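You operate a simulated robot arm through the tools that you are given. There is no shell and no other tool.

You are at the controls of a simulated robot arm. One attempt, no reset.

Task
Clean up: wipe the pestle and the grooved block with the teal pad and push the grey slider back.
Fine: the pad is in the CLOTHS drawer; shut it again. Leave the pad on the white pad tray and the pestle in its cup.
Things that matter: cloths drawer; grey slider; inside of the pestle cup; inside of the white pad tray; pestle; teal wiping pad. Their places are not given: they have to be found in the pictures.

The check looks at the end state, three seconds after you hand in, the way a careful person would. Anything else that was tipped, shoved, dropped, spilled or broken makes it a failure. Flat cloth is picked up by pressing the open fingertips on it (5 to 10 N) and closing them slowly along it; thin cloth reads only 2 to 8 mm in the jaws.

Robot
A 7-joint arm with a two-finger parallel gripper, fixed in place. Base frame: the origin is at the foot of the arm, x ahead of it, y to its left, z up; the work surface is at about z = 904. Units: mm, degrees, N and s.
Its first joint turns from -149.0 to 149.0 degrees. Payload 3.43 kg.
The tool frame sits at the grasp point between the pads (the TCP): z along the fingers, y along the line on which they close. The tips reach 30 mm beyond it. Largest opening 94 mm; finger width 28, thickness 10; the body of the gripper, 50 by 96 mm, starts 55 mm behind the TCP.
Orientation is told as [roll, pitch, yaw] about the base's x, y, z axes, in that order, counted from this pose: with the fingers straight down and closing along the base's y, the tool's x points along the base's -x, its y along +y and its z along -z.

Tools
- The arm moves only by the tool apply_moves. Its argument "steps" is a list of rows, each a list of 3 entries, a list of its own where there are three numbers: the shift along the base's x, y, z in units of 250 mm (1.0 is 250 mm), then the turn, a rotation vector about the base's x, y, z in units of 120 degrees (1.0 is 120 degrees), then the gripper command, from -1 (shut) to 1 (fully open), values between in proportion. In form: [[[dx, dy, dz], [rx, ry, rz], grip], ...]. A call has 1 to 20 rows; each row is the pose to reach, as a shift and turn from the pose commanded when the call began. A call with a number of a shift or a turn outside -1 to 1 is refused whole. Rows are played at 5 a second. More than 50 mm and 8.6 degrees between two rows, or a gripper value outside its range, and nothing of the call is played. A pose out of reach is approached as far as the arm can. The call stops where the force on the tool passes 40 N (or 10 N more than at its start, if that is more) or the arm is blocked; 0.2 s more then pass. The fingers move at their own pace (about 45 mm/s each) and stop on an object; they squeeze with about 37 N. The grip force told is the motor's: it shows also when the fingers shut on nothing. Time passes only in rows, and 0.2 s behind the last, so rows that repeat a pose let the fingers close. The reply holds the time, the measured pose of the TCP, the force on the tool along the base axes, the opening and the grip force, in the units named above and with some noise, with the torque about the TCP (base axes, N m) and any sound that the robot's microphone picked up.
- Cameras (640 x 400 px; columns grow to the right, rows downward): "scene" is fixed at [402.3, -650.1, 1627]; the picture's right is [-0.06, -1.00, 0.00], its down [-0.93, 0.06, -0.36] and it looks along [0.36, -0.02, -0.93] (base axes); focal length 214 px, centre (320, 200). "wrist" rides on the gripper at [76, 14, -102] in the tool frame; the picture's right is [-0.18, 0.98, 0.00], its down [-0.75, -0.14, -0.64] and it looks along [-0.63, -0.12, 0.77] (tool axes); focal length 243 px, centre (320, 200).
- grab_frame(camera): a new picture of that camera. No time passes.
- probe_pixels(camera, pixels): there is no depth. For up to 12 entries [column, row, z] of the newest picture of that camera ("zoom" is the newest enlarged one), the place [x, y] in the base frame at which the ray of that pixel passes the height z, good to about 2 mm. No time passes.
- zoom(camera, box): a new picture of the part [left, top, right, bottom] of that camera's present view, enlarged. No time passes.
- close_job(): hands the job in; it is judged then, once.

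Leave the gripper open and the arm clear of the work at the hand-in unless told otherwise.

The tools are called after "Call:" as name(argument=value, ...) on one line, values as JSON. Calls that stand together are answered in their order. apply_moves: Moves the arm, as the interface text tells. Its arguments: {"type":"object","properties":{"steps":{"type":"array","items":{"type":"array"}}},"required":["steps"]} The other tools are called the same way: grab_frame (camera) takes a picture; probe_pixels (camera, pixels) gives the place at which the rays of pixels pass given heights; zoom (camera, box) takes an enlarged picture of a part of a camera's view; close_job () hands the job in.

At the start:

```text
time_s: 0.0
eef_pos: [887.8, -432.8, 1181.7]
ee_rot: [0.0, 0.0, -0.1]
contact_force: [-0.1, 0.9, -0.1]
moment: [0.0, -0.02, -0.02]
grip_width: 93.8
grasp_force: 0.0
```

scene: 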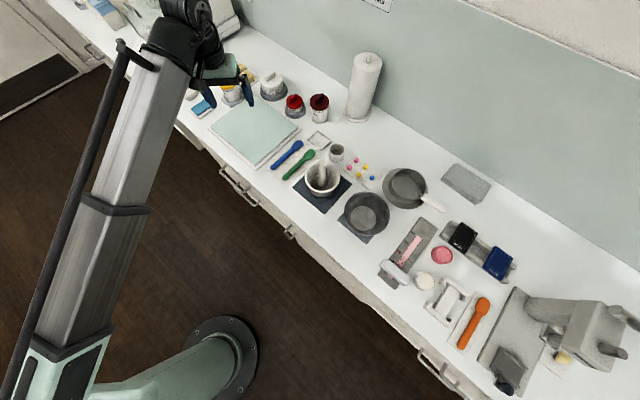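
wrist: 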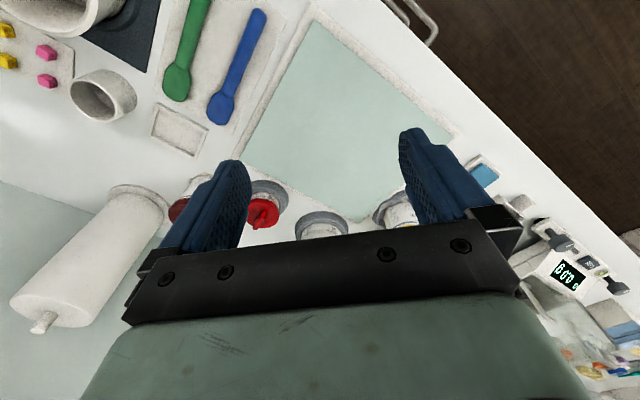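

I see a long bench with many items in the scene picture. I start by enlarging several parts of it to find the drawers, the pestle (in the mortar near (322,178)?), the grooved block, the slider and the tray.

Call:
zoom(camera="scene", box=[340, 200, 520, 312])

Call:
zoom(camera="scene", box=[240, 120, 420, 232])

Call:
zoom(camera="scene", box=[400, 270, 608, 400])

Call:
zoom(camera="scene", box=[160, 50, 340, 162])

Call:
zoom(camera="scene", box=[180, 130, 380, 255])

```text
3.56 times, centred on (430, 256) of scene
```

zoom: 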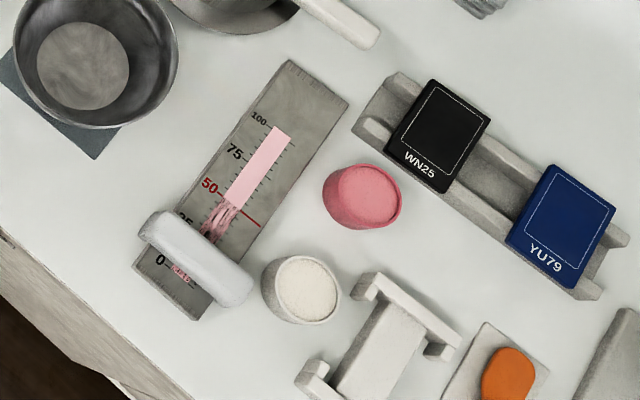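

```text
3.56 times, centred on (330, 176) of scene
```

zoom: 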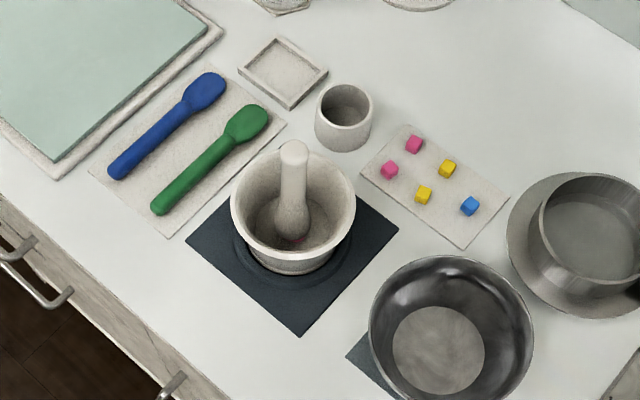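

```text
3.08 times, centred on (504, 335) of scene
```

zoom: 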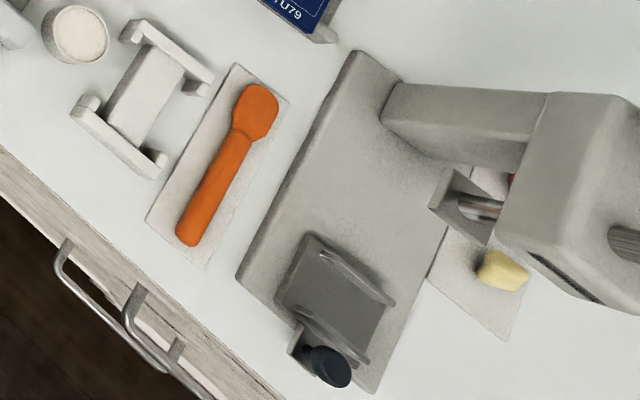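

```text
3.56 times, centred on (250, 106) of scene
```

zoom: 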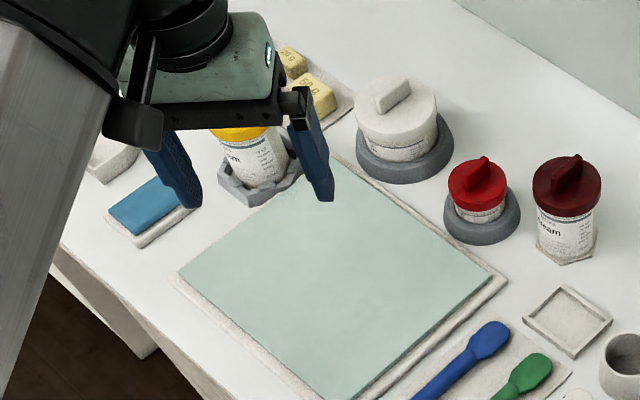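

```text
3.20 times, centred on (280, 192) of scene
```

zoom: 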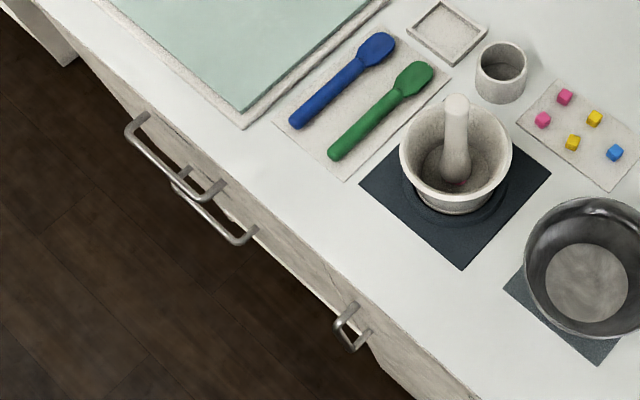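

I find a mortar with a pestle at (322,175), an empty cup at (337,153), a small white tray at (318,141), a grindometer-like grooved block with a grey slider at (410,255), and several drawer handles along the front. I next get places for these.

Call:
probe_pixels(camera="scene", pixels=[[318, 141, 904], [337, 153, 950], [322, 180, 904], [322, 162, 1030], [400, 270, 920], [425, 225, 915], [238, 187, 850], [290, 232, 850], [440, 375, 850], [450, 300, 904], [505, 365, 910], [210, 360, 0]])

Call:
zoom(camera="wrist", box=[0, 0, 320, 200])

Call:
zoom(camera="wrist", box=[320, 0, 640, 200])

```text
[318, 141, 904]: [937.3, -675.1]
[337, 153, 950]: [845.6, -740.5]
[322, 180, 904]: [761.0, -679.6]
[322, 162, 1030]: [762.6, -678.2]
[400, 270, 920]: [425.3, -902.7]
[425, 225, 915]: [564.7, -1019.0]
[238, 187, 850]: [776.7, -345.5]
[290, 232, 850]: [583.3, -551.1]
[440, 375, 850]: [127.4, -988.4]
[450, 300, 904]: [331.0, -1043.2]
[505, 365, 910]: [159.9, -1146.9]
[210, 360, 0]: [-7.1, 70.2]
```

```text
2.00 times, centred on (160, 100) of wrist
```

zoom: 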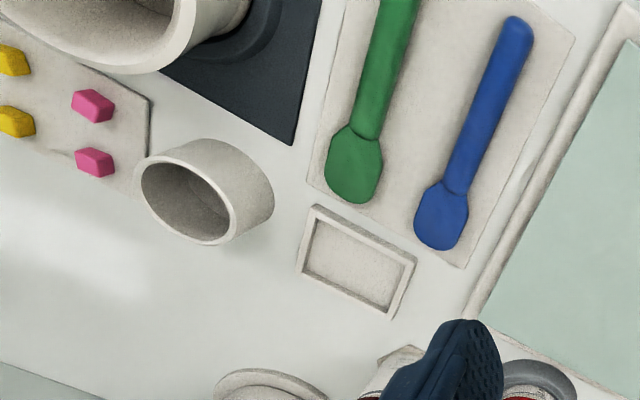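

```text
2.00 times, centred on (480, 100) of wrist
```

zoom: 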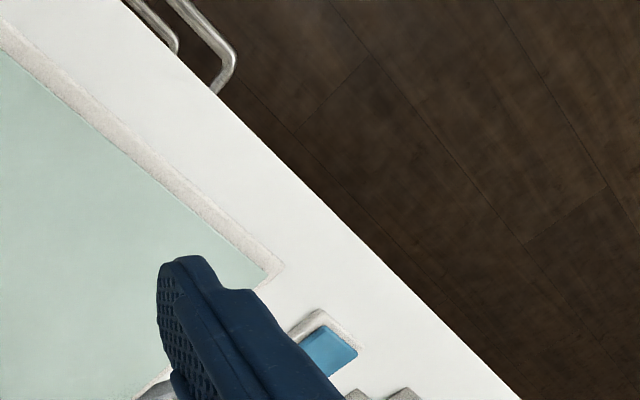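

The bench front runs diagonally, about 45° across the base frame, and the handles sit near (777,-345), (583,-551) and (127,-988). I move back away from the bench at the same height while turning the tool -45°, so the wrist camera can face the drawer fronts.

Call:
apply_moves(steps=[[[-0.16, 0, 0], [0, 0, -0.0625], 1], [[-0.32, 0, 0], [0, 0, -0.125], 1], [[-0.48, 0, 0], [0, 0, -0.1875], 1], [[-0.64, 0, 0], [0, 0, -0.25], 1], [[-0.8, 0, 0], [0, 0, -0.3125], 1], [[-0.96, 0, 0], [0, 0, -0.375], 1]])

```text
time_s: 0.8
eef_pos: [777.0, -434.9, 1181.6]
ee_rot: [-0.2, -0.5, -20.9]
contact_force: [1.3, -0.9, -3.3]
moment: [-0.07, -0.02, -0.1]
grip_width: 93.7
grasp_force: 0.1
stopped in row 4: the force on the tool passed its limit at 52 N (the readings are from after the stop); the commanded pose is now the measured one
```

The move stopped in row 4 with a brief 52 N, though the readings are now near zero. I take pictures to see whether anything was touched or it was only from the speed.

Call:
grab_frame(camera="scene")

Call:
grab_frame(camera="wrist")

```text
taken
```

scene: 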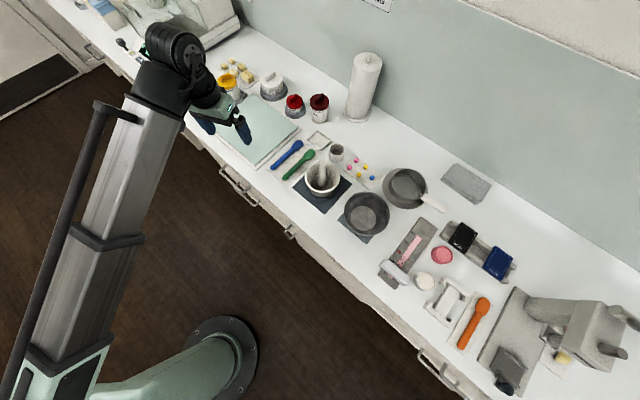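

```text
taken
```

wrist: 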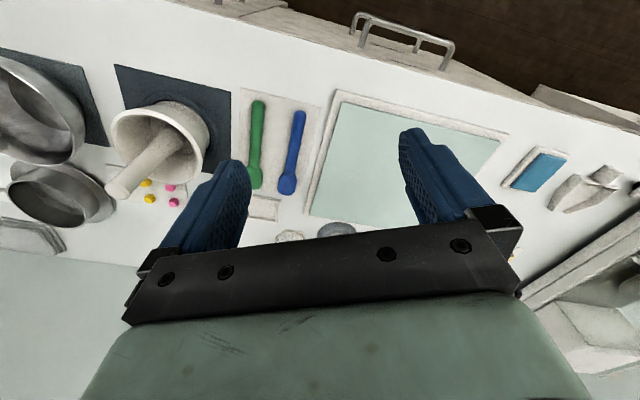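

No contact is visible; the force came from the speed. I go on with smaller steps (20 mm, 2°).

Call:
apply_moves(steps=[[[-0.06, 0, -0.02], [0, 0, -0.0167], 1], [[-0.14, 0, -0.04], [0, 0, -0.0333], 1], [[-0.22, 0, -0.08], [0, 0, -0.05], 1], [[-0.3, 0, -0.12], [0, 0, -0.0667], 1], [[-0.38, 0, -0.16], [0, 0, -0.0833], 1], [[-0.46, 0, -0.2], [0, 0, -0.1], 1], [[-0.54, 0, -0.24], [0, 0, -0.1167], 1], [[-0.62, 0, -0.28], [0, 0, -0.1333], 1], [[-0.7, 0, -0.32], [0, 0, -0.15], 1], [[-0.78, 0, -0.36], [0, 0, -0.1667], 1], [[-0.86, 0, -0.4], [0, 0, -0.1833], 1], [[-0.94, 0, -0.44], [0, 0, -0.2], 1], [[-0.98, 0, -0.46], [0, 0, -0.2], 1]])

```text
time_s: 3.6
eef_pos: [530.9, -434.6, 1065.5]
ee_rot: [-0.2, -0.4, -44.7]
contact_force: [-0.6, 0.1, 0.4]
moment: [0.0, 0.01, -0.03]
grip_width: 93.9
grasp_force: 0.1
```

The move finished. I look at the drawer fronts with the wrist camera.

Call:
grab_frame(camera="wrist")

Call:
grab_frame(camera="scene")

```text
taken
```

wrist: 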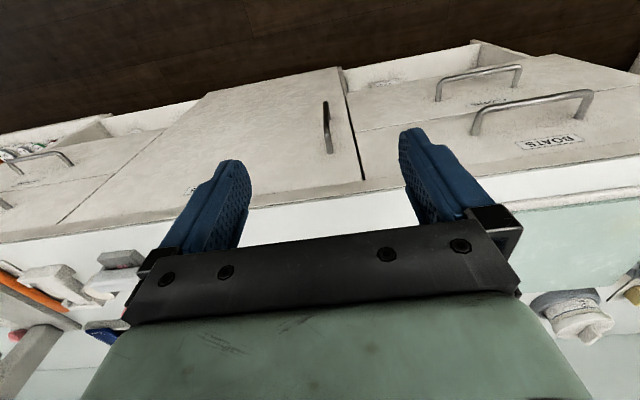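

```text
taken
```

scene: 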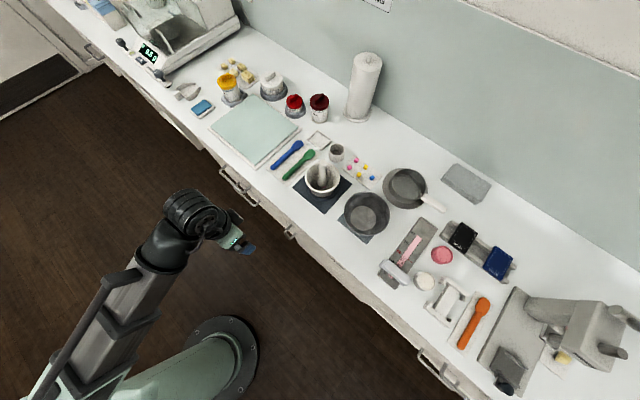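

The fronts appear upside down in this picture: two drawers on the right with handles at (533,110) and (478,82), a door in the middle, and drawers at far left near (35,165). I enlarge the labels.

Call:
zoom(camera="wrist", box=[430, 50, 630, 175])

Call:
zoom(camera="wrist", box=[0, 100, 160, 230])

Call:
zoom(camera="wrist", box=[340, 40, 500, 140])

```text
3.20 times, centred on (530, 112) of wrist
```

zoom: 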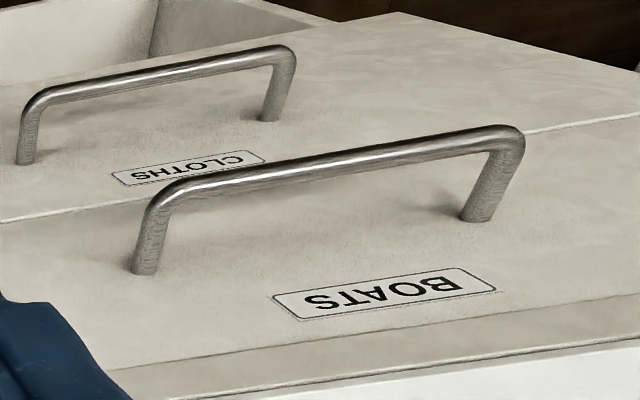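

```text
3.08 times, centred on (80, 165) of wrist
```

zoom: 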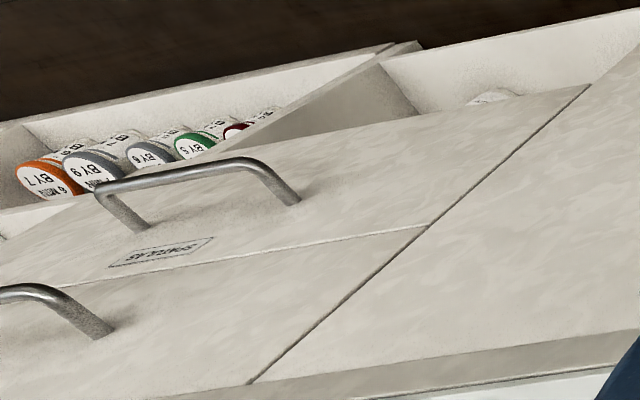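

```text
4.00 times, centred on (420, 90) of wrist
```

zoom: 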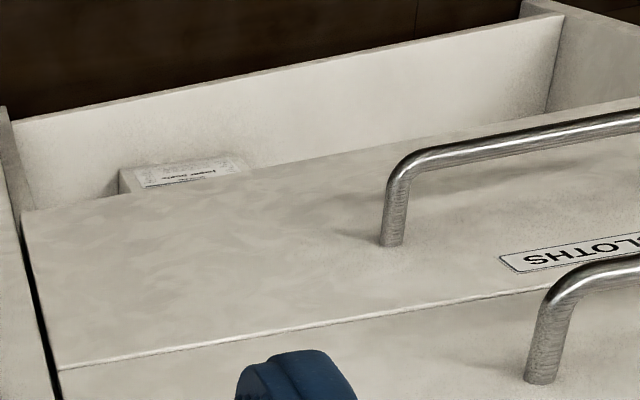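

The second drawer of the right-hand stack is labelled CLOTHS (the top one is BOATS; a lower drawer is already standing open and I leave that). Next I raise the arm and go over toward the grooved block near (500,-960) to look closely at the block and its slider.

Call:
apply_moves(steps=[[[-0.01, -0.04, 0.05], [0, 0, 0], 1], [[-0.03, -0.1, 0.12], [0, 0, 0], 1], [[-0.06, -0.18, 0.2], [0, 0, 0], 1], [[-0.09, -0.26, 0.28], [0, 0, 0], 1], [[-0.12, -0.34, 0.36], [0, 0, 0], 1], [[-0.15, -0.42, 0.44], [0, 0, 0], 1], [[-0.18, -0.5, 0.5], [0, 0, 0], 1], [[-0.21, -0.58, 0.55], [0, 0, 0], 1], [[-0.24, -0.66, 0.58], [0, 0, 0], 1], [[-0.27, -0.74, 0.6], [0, 0, 0], 1], [[-0.3, -0.82, 0.6], [0, 0, 0], 1], [[-0.33, -0.9, 0.6], [0, 0, 0], 1], [[-0.35, -0.96, 0.6], [0, 0, 0], 1], [[-0.36, -1.0, 0.6], [0, 0, 0], 1]])

Call:
apply_moves(steps=[[[-0.01, -0.04, 0], [0, 0, 0], 1], [[-0.02, -0.1, 0], [0, 0, 0], 1], [[-0.04, -0.18, 0], [0, 0, 0], 1], [[-0.06, -0.26, 0], [0, 0, 0], 1], [[-0.08, -0.34, 0], [0, 0, 0], 1], [[-0.08, -0.4, 0], [0, 0, 0], 1], [[-0.08, -0.44, 0], [0, 0, 0], 1]])

Call:
grab_frame(camera="wrist")

Call:
grab_frame(camera="scene")

```text
time_s: 4.5
eef_pos: [518.5, -481.6, 1115.4]
ee_rot: [-0.1, -1.1, -45.1]
contact_force: [1.0, -5.1, -7.5]
moment: [0.25, -0.32, 0.24]
grip_width: 94.1
grasp_force: 0.0
out of reach, approached as far as the arm can: row 4
stopped in row 4: the force on the tool passed its limit at 52 N (the readings are from after the stop); the commanded pose is now the measured one
```

```text
time_s: 6.1
eef_pos: [497.8, -591.6, 1115.7]
ee_rot: [-0.2, -0.9, -45.2]
contact_force: [0.6, 0.0, 0.8]
moment: [-0.02, -0.01, -0.03]
grip_width: 94.1
grasp_force: 0.0
```

```text
taken
```

wrist: 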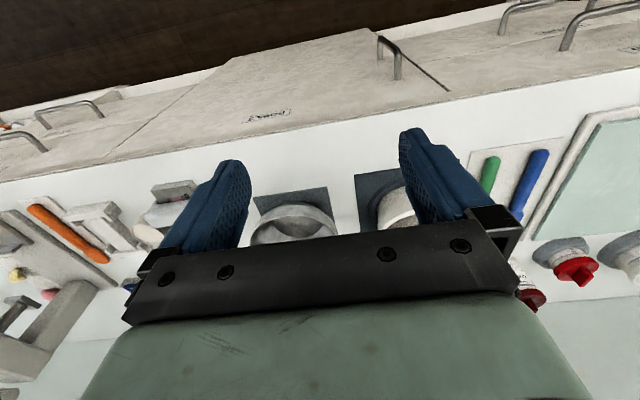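

```text
taken
```

scene: 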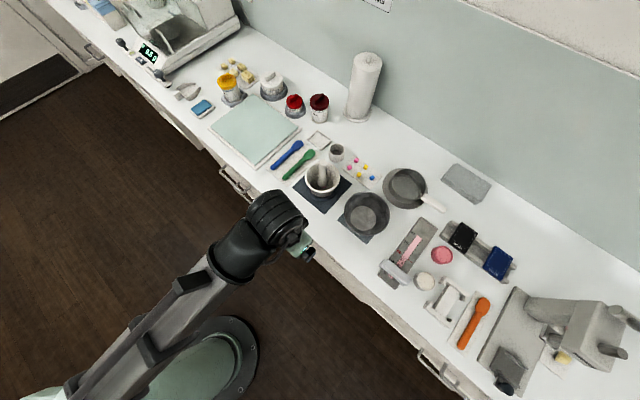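

Row 4 was out of reach (too high for that radius), which caused the stop; nothing was touched. I go on at this height, z ≈ 1115, toward (415,-800).

Call:
apply_moves(steps=[[[-0.01, -0.04, 0], [0, 0, 0], 1], [[-0.04, -0.1, 0], [0, 0, 0], 1], [[-0.07, -0.18, 0], [0, 0, 0], 1], [[-0.11, -0.26, 0.01], [0, 0, 0], 1], [[-0.15, -0.34, 0.03], [0, 0, 0], 1], [[-0.19, -0.42, 0.06], [0, 0, 0], 1], [[-0.23, -0.5, 0.09], [0, 0, 0], 1], [[-0.26, -0.58, 0.12], [0, 0, 0], 1], [[-0.29, -0.66, 0.15], [0, 0, 0], 1], [[-0.32, -0.74, 0.17], [0, 0, 0], 1], [[-0.33, -0.8, 0.18], [0, 0, 0], 1], [[-0.34, -0.84, 0.18], [0, 0, 0], 1]])

Call:
grab_frame(camera="wrist")

Call:
grab_frame(camera="scene")

```text
time_s: 8.7
eef_pos: [412.7, -801.8, 1161.2]
ee_rot: [-0.1, -1.1, -45.0]
contact_force: [0.3, -1.1, -0.2]
moment: [0.0, 0.01, 0.0]
grip_width: 94.1
grasp_force: 0.1
```

```text
taken
```

wrist: 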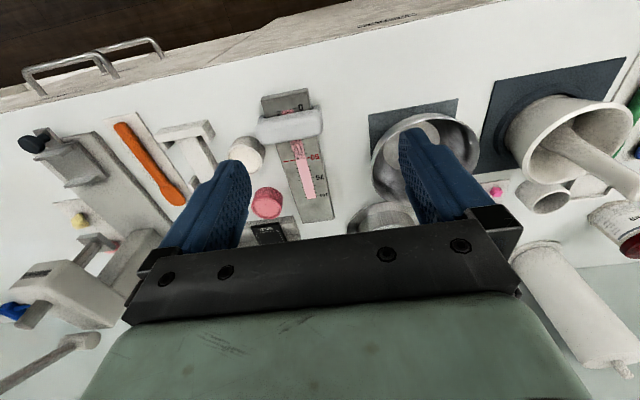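

```text
taken
```

scene: 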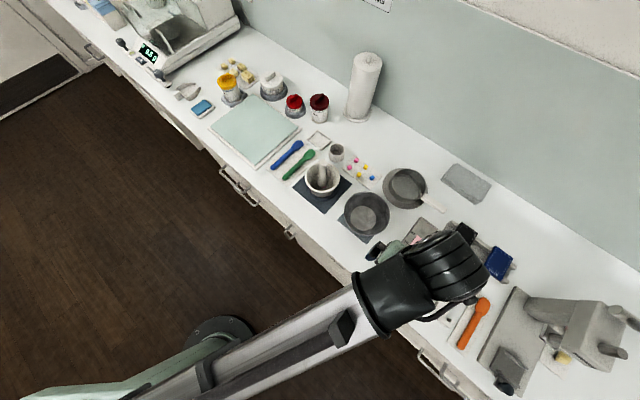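

The gripper is now above the block. I enlarge the block and slider at (295,150) in the wrist picture, and also the press at the left and the mortar at the right.

Call:
zoom(camera="wrist", box=[220, 80, 380, 230])

Call:
zoom(camera="wrist", box=[0, 90, 220, 330])

Call:
zoom(camera="wrist", box=[470, 80, 640, 220])

```text
2.67 times, centred on (300, 155) of wrist
```

zoom: 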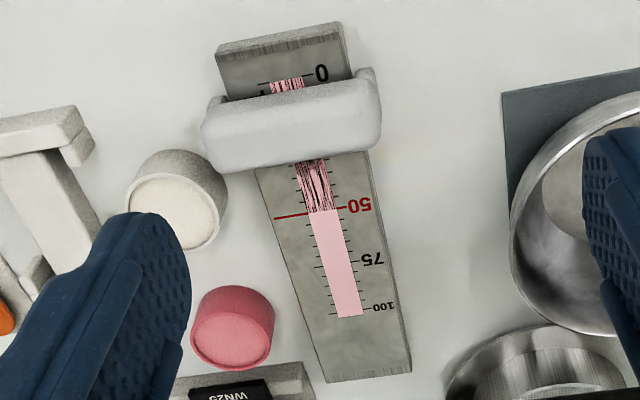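

```text
1.67 times, centred on (110, 210) of wrist
```

zoom: 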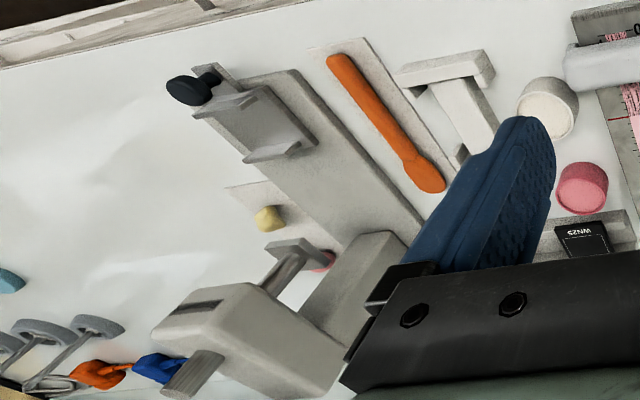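

```text
2.86 times, centred on (555, 150) of wrist
```

zoom: 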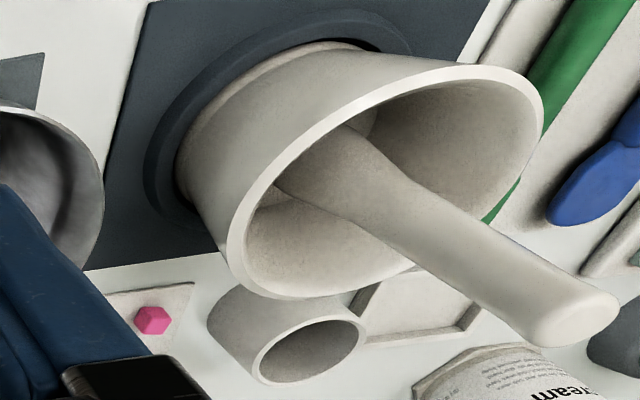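

The block is a grind gauge: pink film in the groove from 100 down, streaks under 50, and a light-grey slider straddling it near the 0 end. The pestle leans in the mortar; cup and small white tray stand behind it. Many of these are about 1000–1160 mm from the base axis, so I test the reach outward at this safe height before planning.

Call:
apply_moves(steps=[[[0.01, -0.03, 0], [0, 0, 0], 1], [[0.03, -0.08, 0], [0, 0, 0], 1], [[0.06, -0.14, 0], [0, 0, 0], 1], [[0.09, -0.2, 0], [0, 0, 0], 1], [[0.12, -0.26, 0], [0, 0, 0], 1], [[0.15, -0.32, 0], [0, 0, 0], 1], [[0.18, -0.38, 0], [0, 0, 0], 1], [[0.21, -0.44, 0], [0, 0, 0], 1], [[0.24, -0.5, 0], [0, 0, 0], 1], [[0.27, -0.56, 0], [0, 0, 0], 1], [[0.3, -0.62, 0], [0, 0, 0], 1]])

```text
time_s: 11.1
eef_pos: [487.8, -957.6, 1161.7]
ee_rot: [0.0, -0.9, -45.2]
contact_force: [0.5, 0.2, -0.1]
moment: [0.02, -0.02, 0.01]
grip_width: 93.9
grasp_force: 0.0
```

It reached 1075 mm at this height with the tool down. I look at the picture here.

Call:
grab_frame(camera="wrist")

Call:
grab_frame(camera="scene")

```text
taken
```

wrist: 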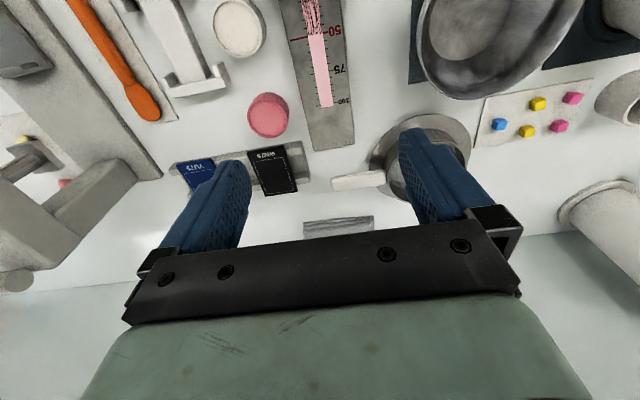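

```text
taken
```

scene: 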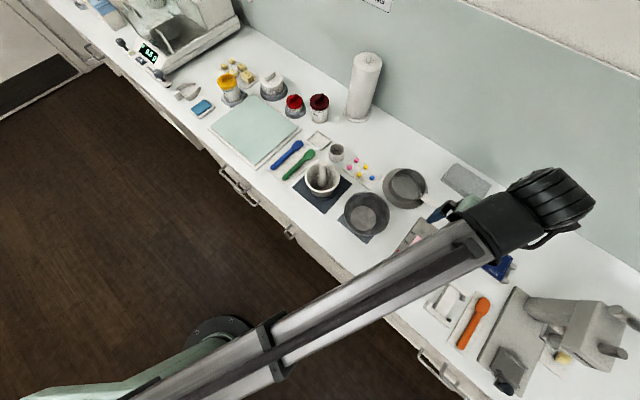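

I enlarge the gauge top at (320,60) and take positions of the gauge features.

Call:
zoom(camera="wrist", box=[260, 0, 380, 160])

Call:
zoom(camera="scene", box=[290, 120, 390, 190])

Call:
probe_pixels(camera="scene", pixels=[[306.9, 139.7, 908], [318.7, 130.7, 908], [332.2, 140.2, 908], [321, 150.4, 908]])

```text
2.50 times, centred on (320, 80) of wrist
```

zoom: 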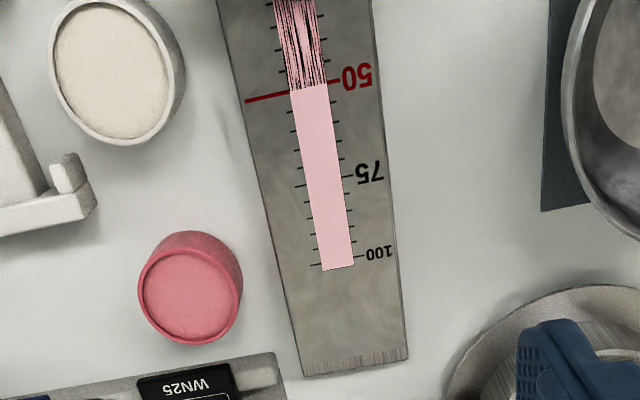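

```text
5.71 times, centred on (340, 155) of scene
```

zoom: 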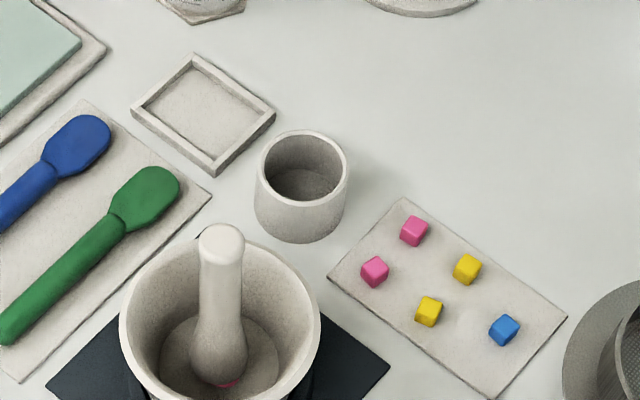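

```text
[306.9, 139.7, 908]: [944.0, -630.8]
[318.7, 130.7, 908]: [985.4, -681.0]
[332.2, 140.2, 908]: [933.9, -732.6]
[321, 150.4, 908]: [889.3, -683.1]
```

The tray is about 65 × 73 mm outside, centred near (938,-682); the pestle foot carries pink residue. Now I go back the same way to the front of the drawers to measure the CLOTHS handle.

Call:
apply_moves(steps=[[[-0.01, 0.03, 0], [0, 0, 0], 1], [[-0.04, 0.1, 0], [0, 0, 0], 1], [[-0.08, 0.18, 0], [0, 0, 0], 1], [[-0.12, 0.26, 0], [0, 0, 0], 1], [[-0.16, 0.34, 0], [0, 0, 0], 1], [[-0.2, 0.42, 0], [0, 0, 0], 1], [[-0.24, 0.5, 0], [0, 0, 0], 1], [[-0.27, 0.57, 0], [0, 0, 0], 1], [[-0.29, 0.61, 0], [0, 0, 0], 1], [[-0.3, 0.62, 0], [0, 0, 0], 1]])

Call:
apply_moves(steps=[[[0.01, 0.03, 0], [0, 0, 0], 1], [[0.04, 0.1, -0.02], [0, 0, 0], 1], [[0.07, 0.18, -0.05], [0, 0, 0], 1], [[0.1, 0.26, -0.08], [0, 0, 0], 1], [[0.13, 0.34, -0.11], [0, 0, 0], 1], [[0.16, 0.42, -0.14], [0, 0, 0], 1], [[0.19, 0.5, -0.17], [0, 0, 0], 1], [[0.22, 0.58, -0.2], [0, 0, 0], 1], [[0.25, 0.66, -0.23], [0, 0, 0], 1], [[0.28, 0.74, -0.26], [0, 0, 0], 1], [[0.31, 0.82, -0.29], [0, 0, 0], 1], [[0.34, 0.9, -0.32], [0, 0, 0], 1], [[0.36, 0.96, -0.35], [0, 0, 0], 1], [[0.37, 1.0, -0.37], [0, 0, 0], 1]])

```text
time_s: 13.3
eef_pos: [412.9, -801.9, 1160.7]
ee_rot: [-0.2, -0.9, -45.1]
contact_force: [-0.3, 0.2, 0.3]
moment: [0.0, 0.03, -0.01]
grip_width: 93.8
grasp_force: 0.0
```

```text
time_s: 16.3
eef_pos: [505.9, -551.4, 1069.2]
ee_rot: [0.0, -1.0, -45.1]
contact_force: [0.6, 0.1, -0.4]
moment: [-0.01, -0.01, 0.02]
grip_width: 94.0
grasp_force: 0.1
```

Going on to a spot in front of the drawer stack, near (590,-220,1000).

Call:
apply_moves(steps=[[[0.01, 0.03, -0.01], [0, 0, 0], 1], [[0.02, 0.1, -0.04], [0, 0, 0], 1], [[0.04, 0.18, -0.07], [0, 0, 0], 1], [[0.06, 0.26, -0.1], [0, 0, 0], 1], [[0.08, 0.34, -0.13], [0, 0, 0], 1], [[0.1, 0.42, -0.16], [0, 0, 0], 1], [[0.12, 0.5, -0.18], [0, 0, 0], 1], [[0.14, 0.58, -0.2], [0, 0, 0], 1], [[0.16, 0.66, -0.22], [0, 0, 0], 1], [[0.18, 0.74, -0.24], [0, 0, 0], 1], [[0.2, 0.82, -0.26], [0, 0, 0], 1], [[0.22, 0.9, -0.28], [0, 0, 0], 1], [[0.24, 0.97, -0.28], [0, 0, 0], 1], [[0.25, 1.0, -0.28], [0, 0, 0], 1]])

Call:
grab_frame(camera="wrist")

Call:
grab_frame(camera="scene")

```text
time_s: 19.3
eef_pos: [569.1, -302.1, 998.5]
ee_rot: [0.0, -0.8, -45.2]
contact_force: [0.0, 1.2, 0.5]
moment: [0.0, -0.02, 0.0]
grip_width: 94.1
grasp_force: 0.0
```

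```text
taken
```

wrist: 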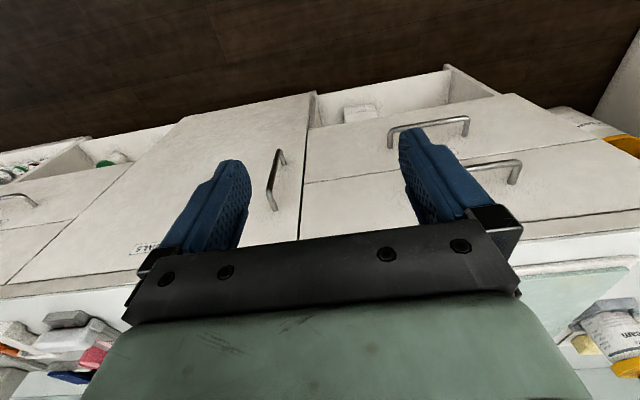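

```text
taken
```

scene: 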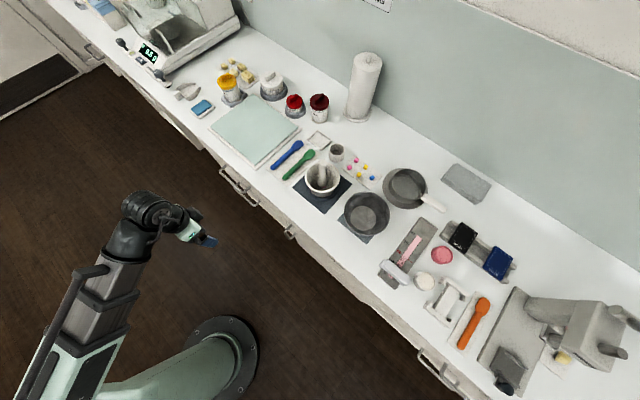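

The CLOTHS handle is at (430,130), partly behind the finger. I shift left along the bench and tilt the tool forward about 40° to look more squarely at the fronts.

Call:
apply_moves(steps=[[[0.02, 0.03, 0], [-0.02, -0.02, 0], 1], [[0.04, 0.08, 0], [-0.045, -0.045, 0], 1], [[0.06, 0.13, 0], [-0.07, -0.07, 0], 1], [[0.08, 0.18, 0], [-0.095, -0.095, 0], 1], [[0.1, 0.23, 0], [-0.12, -0.12, 0], 1], [[0.12, 0.28, 0], [-0.145, -0.145, 0], 1], [[0.14, 0.32, 0], [-0.17, -0.17, 0], 1], [[0.16, 0.36, 0], [-0.195, -0.195, 0], 1], [[0.18, 0.38, 0], [-0.215, -0.215, 0], 1], [[0.2, 0.4, 0], [-0.2357, -0.2357, 0], 1]])

Call:
grab_frame(camera="wrist")

```text
time_s: 21.5
eef_pos: [618.2, -202.7, 998.8]
ee_rot: [0.0, -40.9, -45.2]
contact_force: [-0.1, 0.0, 0.5]
moment: [0.01, 0.03, -0.01]
grip_width: 94.1
grasp_force: 0.1
```

```text
taken
```

wrist: 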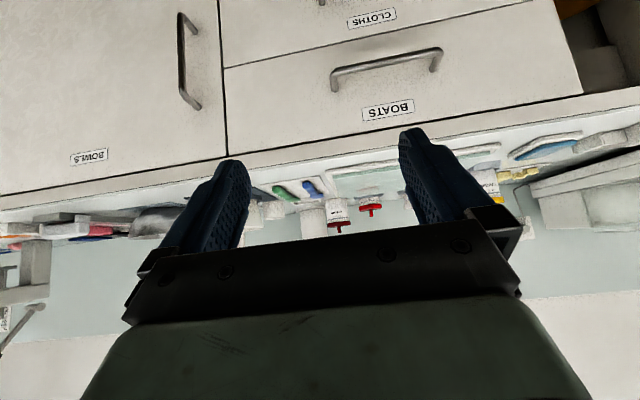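

The tilt works and I see the BOATS handle at (385,68) and the CLOTHS label at (372,18). I lower the tool 160 mm to see the CLOTHS handle fully.

Call:
apply_moves(steps=[[[0, 0, -0.04], [0, 0, 0], 1], [[0, 0, -0.11], [0, 0, 0], 1], [[0, 0, -0.19], [0, 0, 0], 1], [[0, 0, -0.27], [0, 0, 0], 1], [[0, 0, -0.35], [0, 0, 0], 1], [[0, 0, -0.43], [0, 0, 0], 1], [[0, 0, -0.51], [0, 0, 0], 1], [[0, 0, -0.58], [0, 0, 0], 1], [[0, 0, -0.62], [0, 0, 0], 1], [[0, 0, -0.64], [0, 0, 0], 1]])

Call:
grab_frame(camera="wrist")

Call:
grab_frame(camera="scene")

```text
time_s: 23.7
eef_pos: [636.0, -206.8, 840.1]
ee_rot: [0.1, -40.9, -45.3]
contact_force: [0.7, 0.0, 0.0]
moment: [0.02, 0.02, 0.02]
grip_width: 94.0
grasp_force: 0.1
out of reach, approached as far as the arm can: row 2, 3, 4, 5, 6, 7, 8, 9, 10
```

```text
taken
```

wrist: 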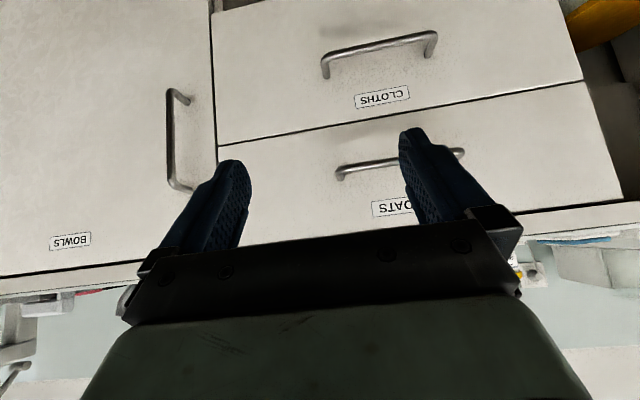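

```text
taken
```

scene: 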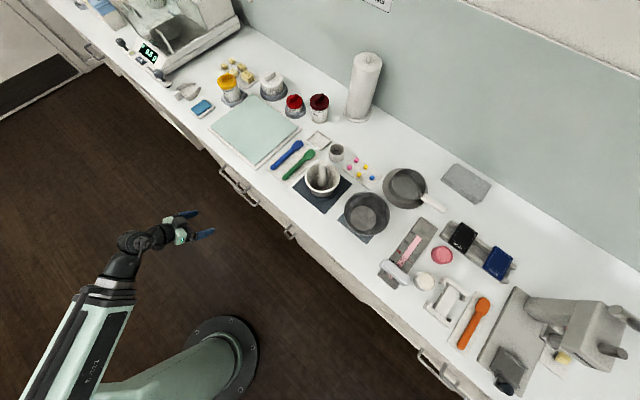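

The arm stopped at its inner reach (TCP now (636,-207,840)); CLOTHS handle is at (378,50), BOATS handle at (400,160). I enlarge the handles in both cameras to triangulate them.

Call:
zoom(camera="scene", box=[200, 140, 310, 245])

Call:
probe_pixels(camera="wrist", pixels=[[325, 62, 850], [325, 62, 700], [435, 37, 850], [435, 37, 700], [340, 172, 850], [340, 172, 750], [461, 151, 850], [461, 151, 750], [218, 145, 750], [583, 80, 750], [213, 20, 650], [623, 200, 850]])

Call:
zoom(camera="wrist", box=[300, 0, 480, 112])

```text
3.81 times, centred on (255, 192) of scene
```

zoom: 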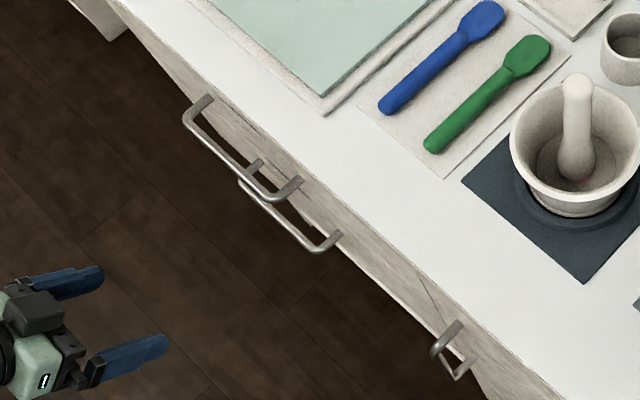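

```text
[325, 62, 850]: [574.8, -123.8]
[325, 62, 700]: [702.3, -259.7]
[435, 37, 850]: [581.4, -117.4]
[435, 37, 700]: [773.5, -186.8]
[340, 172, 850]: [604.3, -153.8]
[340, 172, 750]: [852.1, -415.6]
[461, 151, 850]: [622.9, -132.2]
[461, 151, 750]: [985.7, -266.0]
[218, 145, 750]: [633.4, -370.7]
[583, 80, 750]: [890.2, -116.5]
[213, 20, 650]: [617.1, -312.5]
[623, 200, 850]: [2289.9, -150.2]
```

```text
3.56 times, centred on (390, 56) of wrist
```

zoom: 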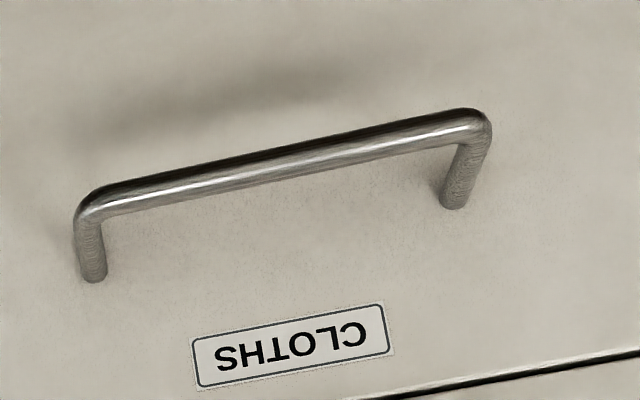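

Triangulating: the CLOTHS bar lies at about z ≈ 600 from (790,-345) to (902,-233), parallel to the bench; the BOATS bar is at z ≈ 777 just above it. To grip the lower bar I need the fingers to close in the vertical plane with the tool tilted about 45°. I move up a little to a comfortable place and turn the tool +90° about its own axis.

Call:
apply_moves(steps=[[[0.02, -0.02, 0.03], [-0.0288, 0.029, 0.0473], 1], [[0.04, -0.04, 0.06], [-0.0577, 0.0581, 0.0945], 1], [[0.07, -0.07, 0.1], [-0.0865, 0.0872, 0.1418], 1], [[0.1, -0.1, 0.14], [-0.1153, 0.1162, 0.189], 1], [[0.13, -0.13, 0.17], [-0.1442, 0.1453, 0.2363], 1], [[0.16, -0.16, 0.2], [-0.173, 0.1743, 0.2835], 1], [[0.18, -0.18, 0.22], [-0.2018, 0.2034, 0.3308], 1], [[0.2, -0.2, 0.24], [-0.2307, 0.2324, 0.378], 1], [[0.21, -0.21, 0.25], [-0.2595, 0.2615, 0.4253], 1], [[0.22, -0.22, 0.26], [-0.2883, 0.2905, 0.4725], 1], [[0.22, -0.22, 0.26], [-0.3172, 0.3196, 0.5198], 1], [[0.22, -0.22, 0.26], [-0.346, 0.3486, 0.567], 1]])

Call:
grab_frame(camera="wrist")

Call:
grab_frame(camera="scene")

```text
time_s: 26.3
eef_pos: [692.8, -260.6, 905.7]
ee_rot: [-40.9, 0.0, 44.9]
contact_force: [-0.3, 0.6, 0.3]
moment: [0.01, 0.0, 0.03]
grip_width: 94.3
grasp_force: 0.0
```

```text
taken
```

wrist: 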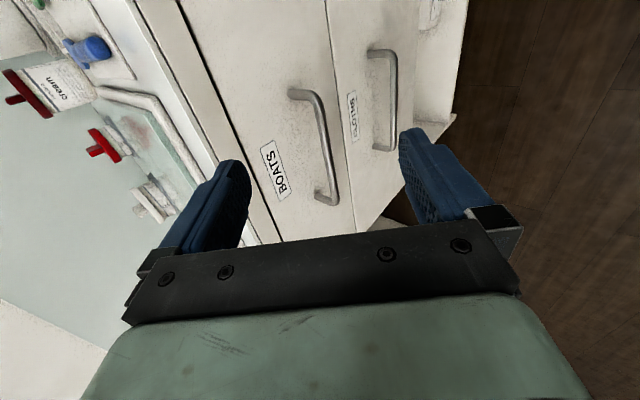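

```text
taken
```

scene: 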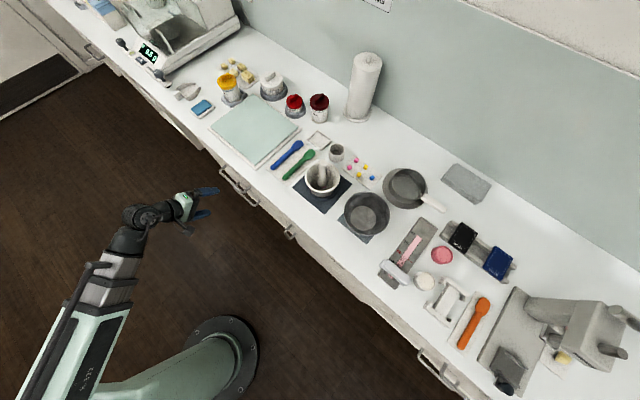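

The closing axis now lies in the vertical plane. I probe the bars in this view to confirm their heights: CLOTHS bar corner points (397,55) and (392,148), BOATS (318,97) and (335,197).

Call:
zoom(camera="wrist", box=[240, 0, 480, 240])

Call:
probe_pixels(camera="wrist", pixels=[[394, 55, 600], [394, 55, 620], [392, 148, 600], [392, 148, 620], [318, 97, 777], [335, 197, 777], [325, 0, 700], [355, 230, 700], [180, 0, 904], [250, 190, 904]])

Call:
probe_pixels(camera="scene", pixels=[[254.5, 204.6, 600], [234.5, 187.5, 600], [219.6, 170.5, 777], [243.2, 191.5, 777], [190, 117, 904], [340, 255, 904], [420, 329, 904]])

```text
1.67 times, centred on (360, 120) of wrist
```

zoom: 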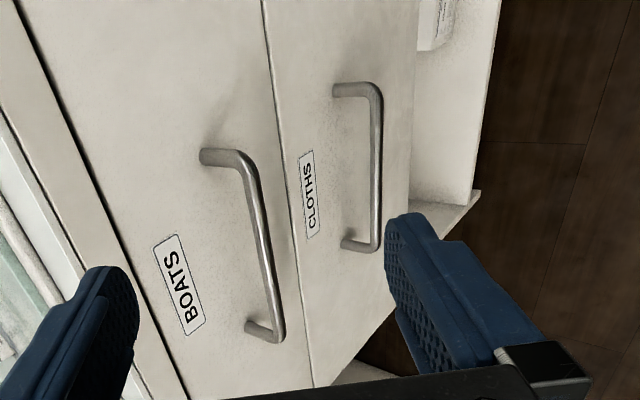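

```text
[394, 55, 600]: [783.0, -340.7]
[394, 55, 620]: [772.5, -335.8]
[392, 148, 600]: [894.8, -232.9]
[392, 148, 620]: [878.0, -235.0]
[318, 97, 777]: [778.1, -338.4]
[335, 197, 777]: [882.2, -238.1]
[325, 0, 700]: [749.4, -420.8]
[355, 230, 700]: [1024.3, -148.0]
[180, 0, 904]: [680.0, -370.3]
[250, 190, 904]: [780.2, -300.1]
```

```text
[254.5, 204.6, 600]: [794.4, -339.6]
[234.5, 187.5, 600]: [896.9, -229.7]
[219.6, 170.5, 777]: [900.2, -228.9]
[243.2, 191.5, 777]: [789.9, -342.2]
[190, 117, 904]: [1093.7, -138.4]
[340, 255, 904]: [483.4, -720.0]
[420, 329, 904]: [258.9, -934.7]
```

Both cameras agree on the CLOTHS bar: distance along the bench normal n ≈ 799, t from 313 to 468, z ≈ 595. I now increase the tilt to about 65° and lower toward a start point about 90 mm in front of the bar.

Call:
apply_moves(steps=[[[0.02, 0.01, -0.03], [-0.012, -0.012, 0], 1], [[0.06, 0.03, -0.1], [-0.028, -0.028, 0], 1], [[0.1, 0.05, -0.18], [-0.044, -0.044, 0], 1], [[0.14, 0.07, -0.26], [-0.06, -0.06, 0], 1], [[0.18, 0.09, -0.34], [-0.076, -0.076, 0], 1], [[0.22, 0.11, -0.42], [-0.092, -0.092, 0], 1], [[0.26, 0.13, -0.5], [-0.108, -0.108, 0], 1], [[0.29, 0.14, -0.58], [-0.124, -0.124, 0], 1], [[0.31, 0.15, -0.65], [-0.136, -0.136, 0], 1], [[0.32, 0.156, -0.7], [-0.1414, -0.1414, 0], 1]])

Call:
grab_frame(camera="wrist")

```text
time_s: 28.5
eef_pos: [772.0, -222.2, 729.1]
ee_rot: [-65.0, -0.2, 44.9]
contact_force: [0.1, 0.7, -0.3]
moment: [0.0, -0.01, -0.02]
grip_width: 93.9
grasp_force: 0.0
```

```text
taken
```

wrist: 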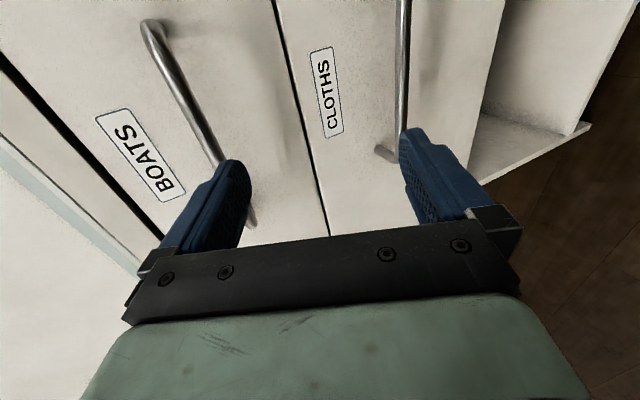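

Tilt 65° reached at (772,-222,729); BOATS bar at (185,95), CLOTHS bar at (402,60). I lower another 88 mm and set the opening to about 47 mm.

Call:
apply_moves(steps=[[[0, 0, -0.03], [0, 0, 0], 0.7], [[0.005, 0, -0.1], [0, 0, 0], 0.4], [[0.01, 0.002, -0.17], [0, 0, 0], 0.2], [[0.01, 0.004, -0.24], [0, 0, 0], 0], [[0.01, 0.004, -0.3], [0, 0, 0], 0], [[0.01, 0.004, -0.34], [0, 0, 0], 0], [[0.01, 0.004, -0.356], [0, 0, 0], 0]])

Call:
grab_frame(camera="wrist")

Call:
grab_frame(camera="scene")

```text
time_s: 30.1
eef_pos: [775.0, -221.3, 642.1]
ee_rot: [-64.9, -0.2, 44.9]
contact_force: [0.2, -0.1, 0.5]
moment: [0.02, -0.01, 0.01]
grip_width: 46.9
grasp_force: 0.1
```

```text
taken
```

wrist: 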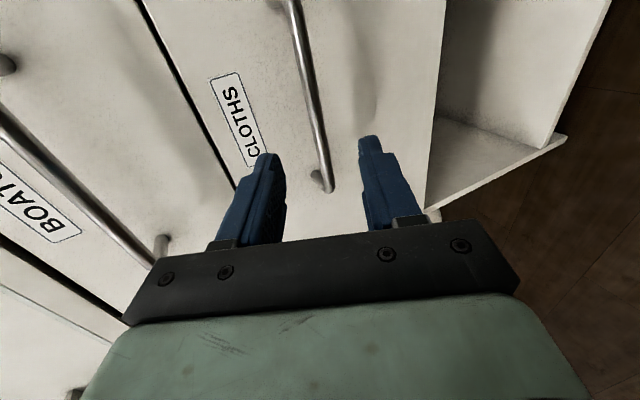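

```text
taken
```

scene: 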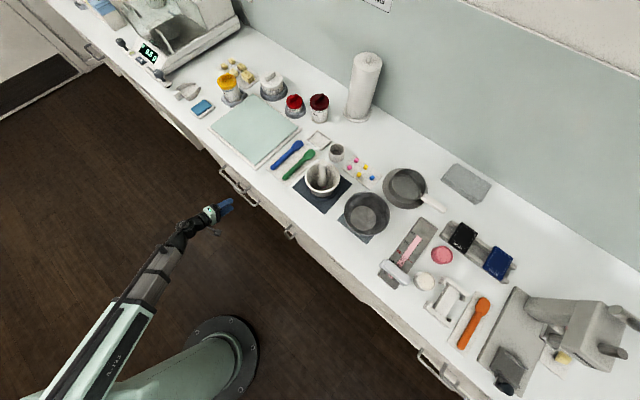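

The bar now sits about 98 mm ahead along the tool axis and 6 mm to the upper finger's side. I advance most of the way slowly, correcting by that amount, then look.

Call:
apply_moves(steps=[[[0.02, -0.02, -0.01], [0, 0, 0], 0], [[0.05, -0.05, -0.025], [0, 0, 0], 0], [[0.085, -0.085, -0.045], [0, 0, 0], 0], [[0.12, -0.12, -0.063], [0, 0, 0], 0], [[0.145, -0.145, -0.078], [0, 0, 0], 0], [[0.165, -0.165, -0.088], [0, 0, 0], 0], [[0.175, -0.175, -0.094], [0, 0, 0], 0]])

Call:
grab_frame(camera="wrist")

```text
time_s: 31.7
eef_pos: [818.6, -264.8, 619.0]
ee_rot: [-64.9, -0.1, 44.9]
contact_force: [-0.4, -0.4, -0.6]
moment: [0.01, 0.0, 0.01]
grip_width: 46.9
grasp_force: 0.0
```

```text
taken
```

wrist: 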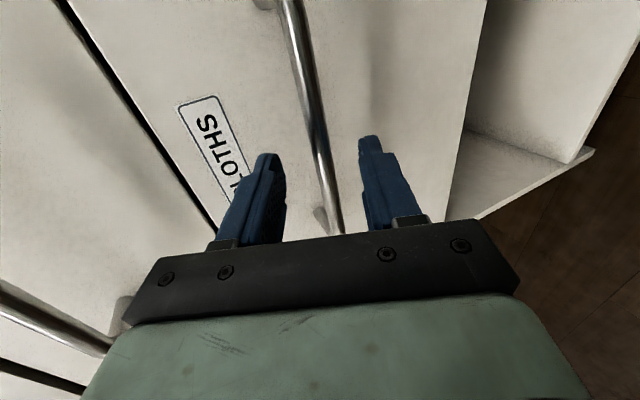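

The bar runs between the two fingertips at (320,130). I advance the last 18 mm and close on it.

Call:
apply_moves(steps=[[[0.02, -0.02, -0.01], [0, 0, 0], 0], [[0.04, -0.04, -0.022], [0, 0, 0], 0], [[0.05, -0.05, -0.028], [0, 0, 0], 0], [[0.05, -0.05, -0.028], [0, 0, 0], -0.3], [[0.05, -0.05, -0.028], [0, 0, 0], -0.6], [[0.05, -0.05, -0.028], [0, 0, 0], -1], [[0.05, -0.05, -0.028], [0, 0, 0], -1], [[0.05, -0.05, -0.028], [0, 0, 0], -1]])

Call:
grab_frame(camera="wrist")

```text
time_s: 33.5
eef_pos: [830.3, -276.9, 607.8]
ee_rot: [-64.7, 0.0, 45.0]
contact_force: [2.1, 2.1, -3.4]
moment: [-0.47, 0.51, -0.24]
grip_width: 11.6
grasp_force: 45.5
stopped in row 8: the force on the tool passed its limit at 41 N (the readings are from after the stop); the commanded pose is now the measured one
```

```text
taken
```

wrist: 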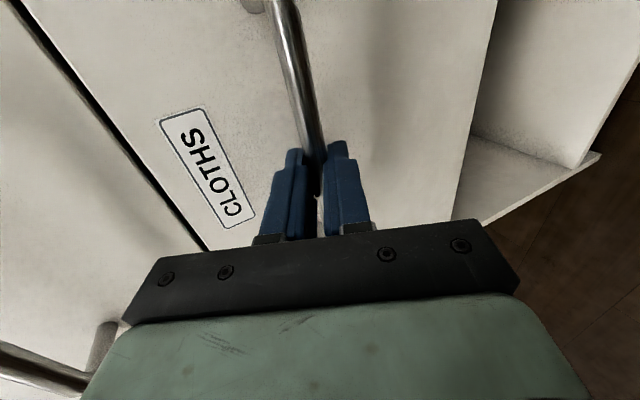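

The bar is held (11.6 mm, 45 N). I pull straight out from the bench in small steps.

Call:
apply_moves(steps=[[[-0.01, 0.01, 0], [0, 0, 0], -1], [[-0.03, 0.03, 0], [0, 0, 0], -1], [[-0.06, 0.06, 0], [0, 0, 0], -1], [[-0.1, 0.1, 0], [0, 0, 0], -1], [[-0.14, 0.14, 0], [0, 0, 0], -1], [[-0.18, 0.18, 0], [0, 0, 0], -1], [[-0.22, 0.22, 0], [0, 0, 0], -1], [[-0.26, 0.26, 0], [0, 0, 0], -1], [[-0.29, 0.29, 0], [0, 0, 0], -1], [[-0.3, 0.3, 0], [0, 0, 0], -1]])

Call:
grab_frame(camera="wrist")

Call:
grab_frame(camera="scene")

```text
time_s: 35.7
eef_pos: [755.5, -201.9, 609.1]
ee_rot: [-64.7, -0.1, 44.9]
contact_force: [-1.0, -0.8, -21.4]
moment: [-0.26, 0.52, 0.52]
grip_width: 11.6
grasp_force: 44.7
```

```text
taken
```

wrist: 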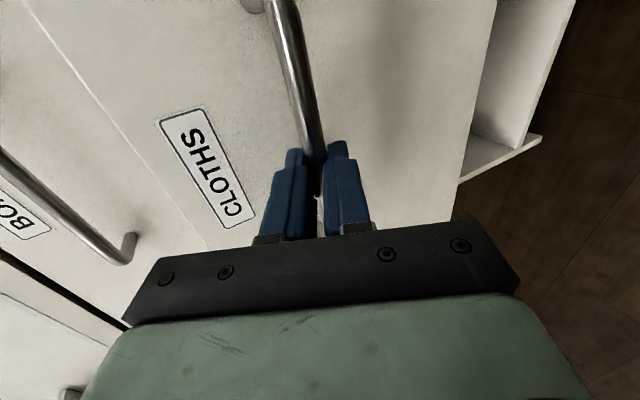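

```text
taken
```

scene: 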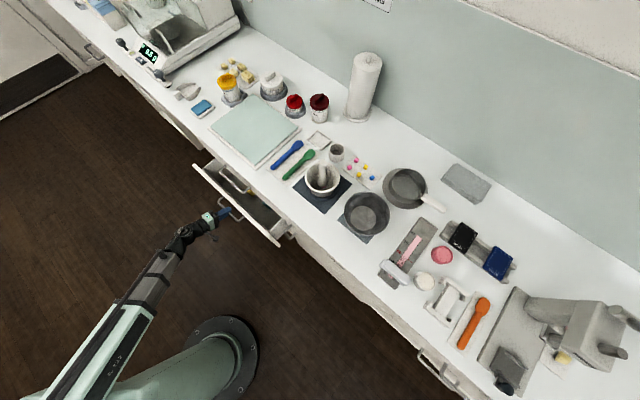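

The drawer is coming out (about 106 mm). I look into it in the scene picture before pulling further.

Call:
zoom(camera="scene", box=[180, 140, 310, 250])

```text
3.64 times, centred on (245, 195) of scene
```

zoom: 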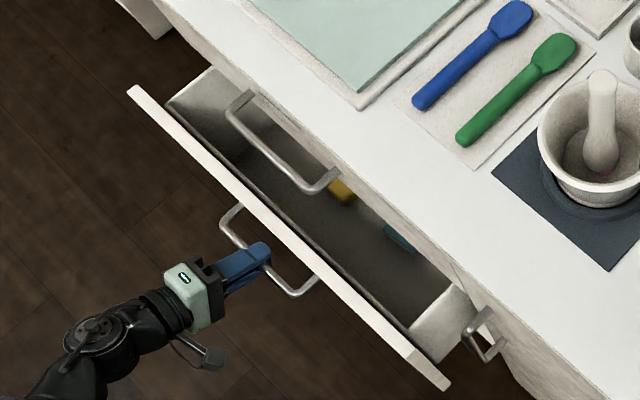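

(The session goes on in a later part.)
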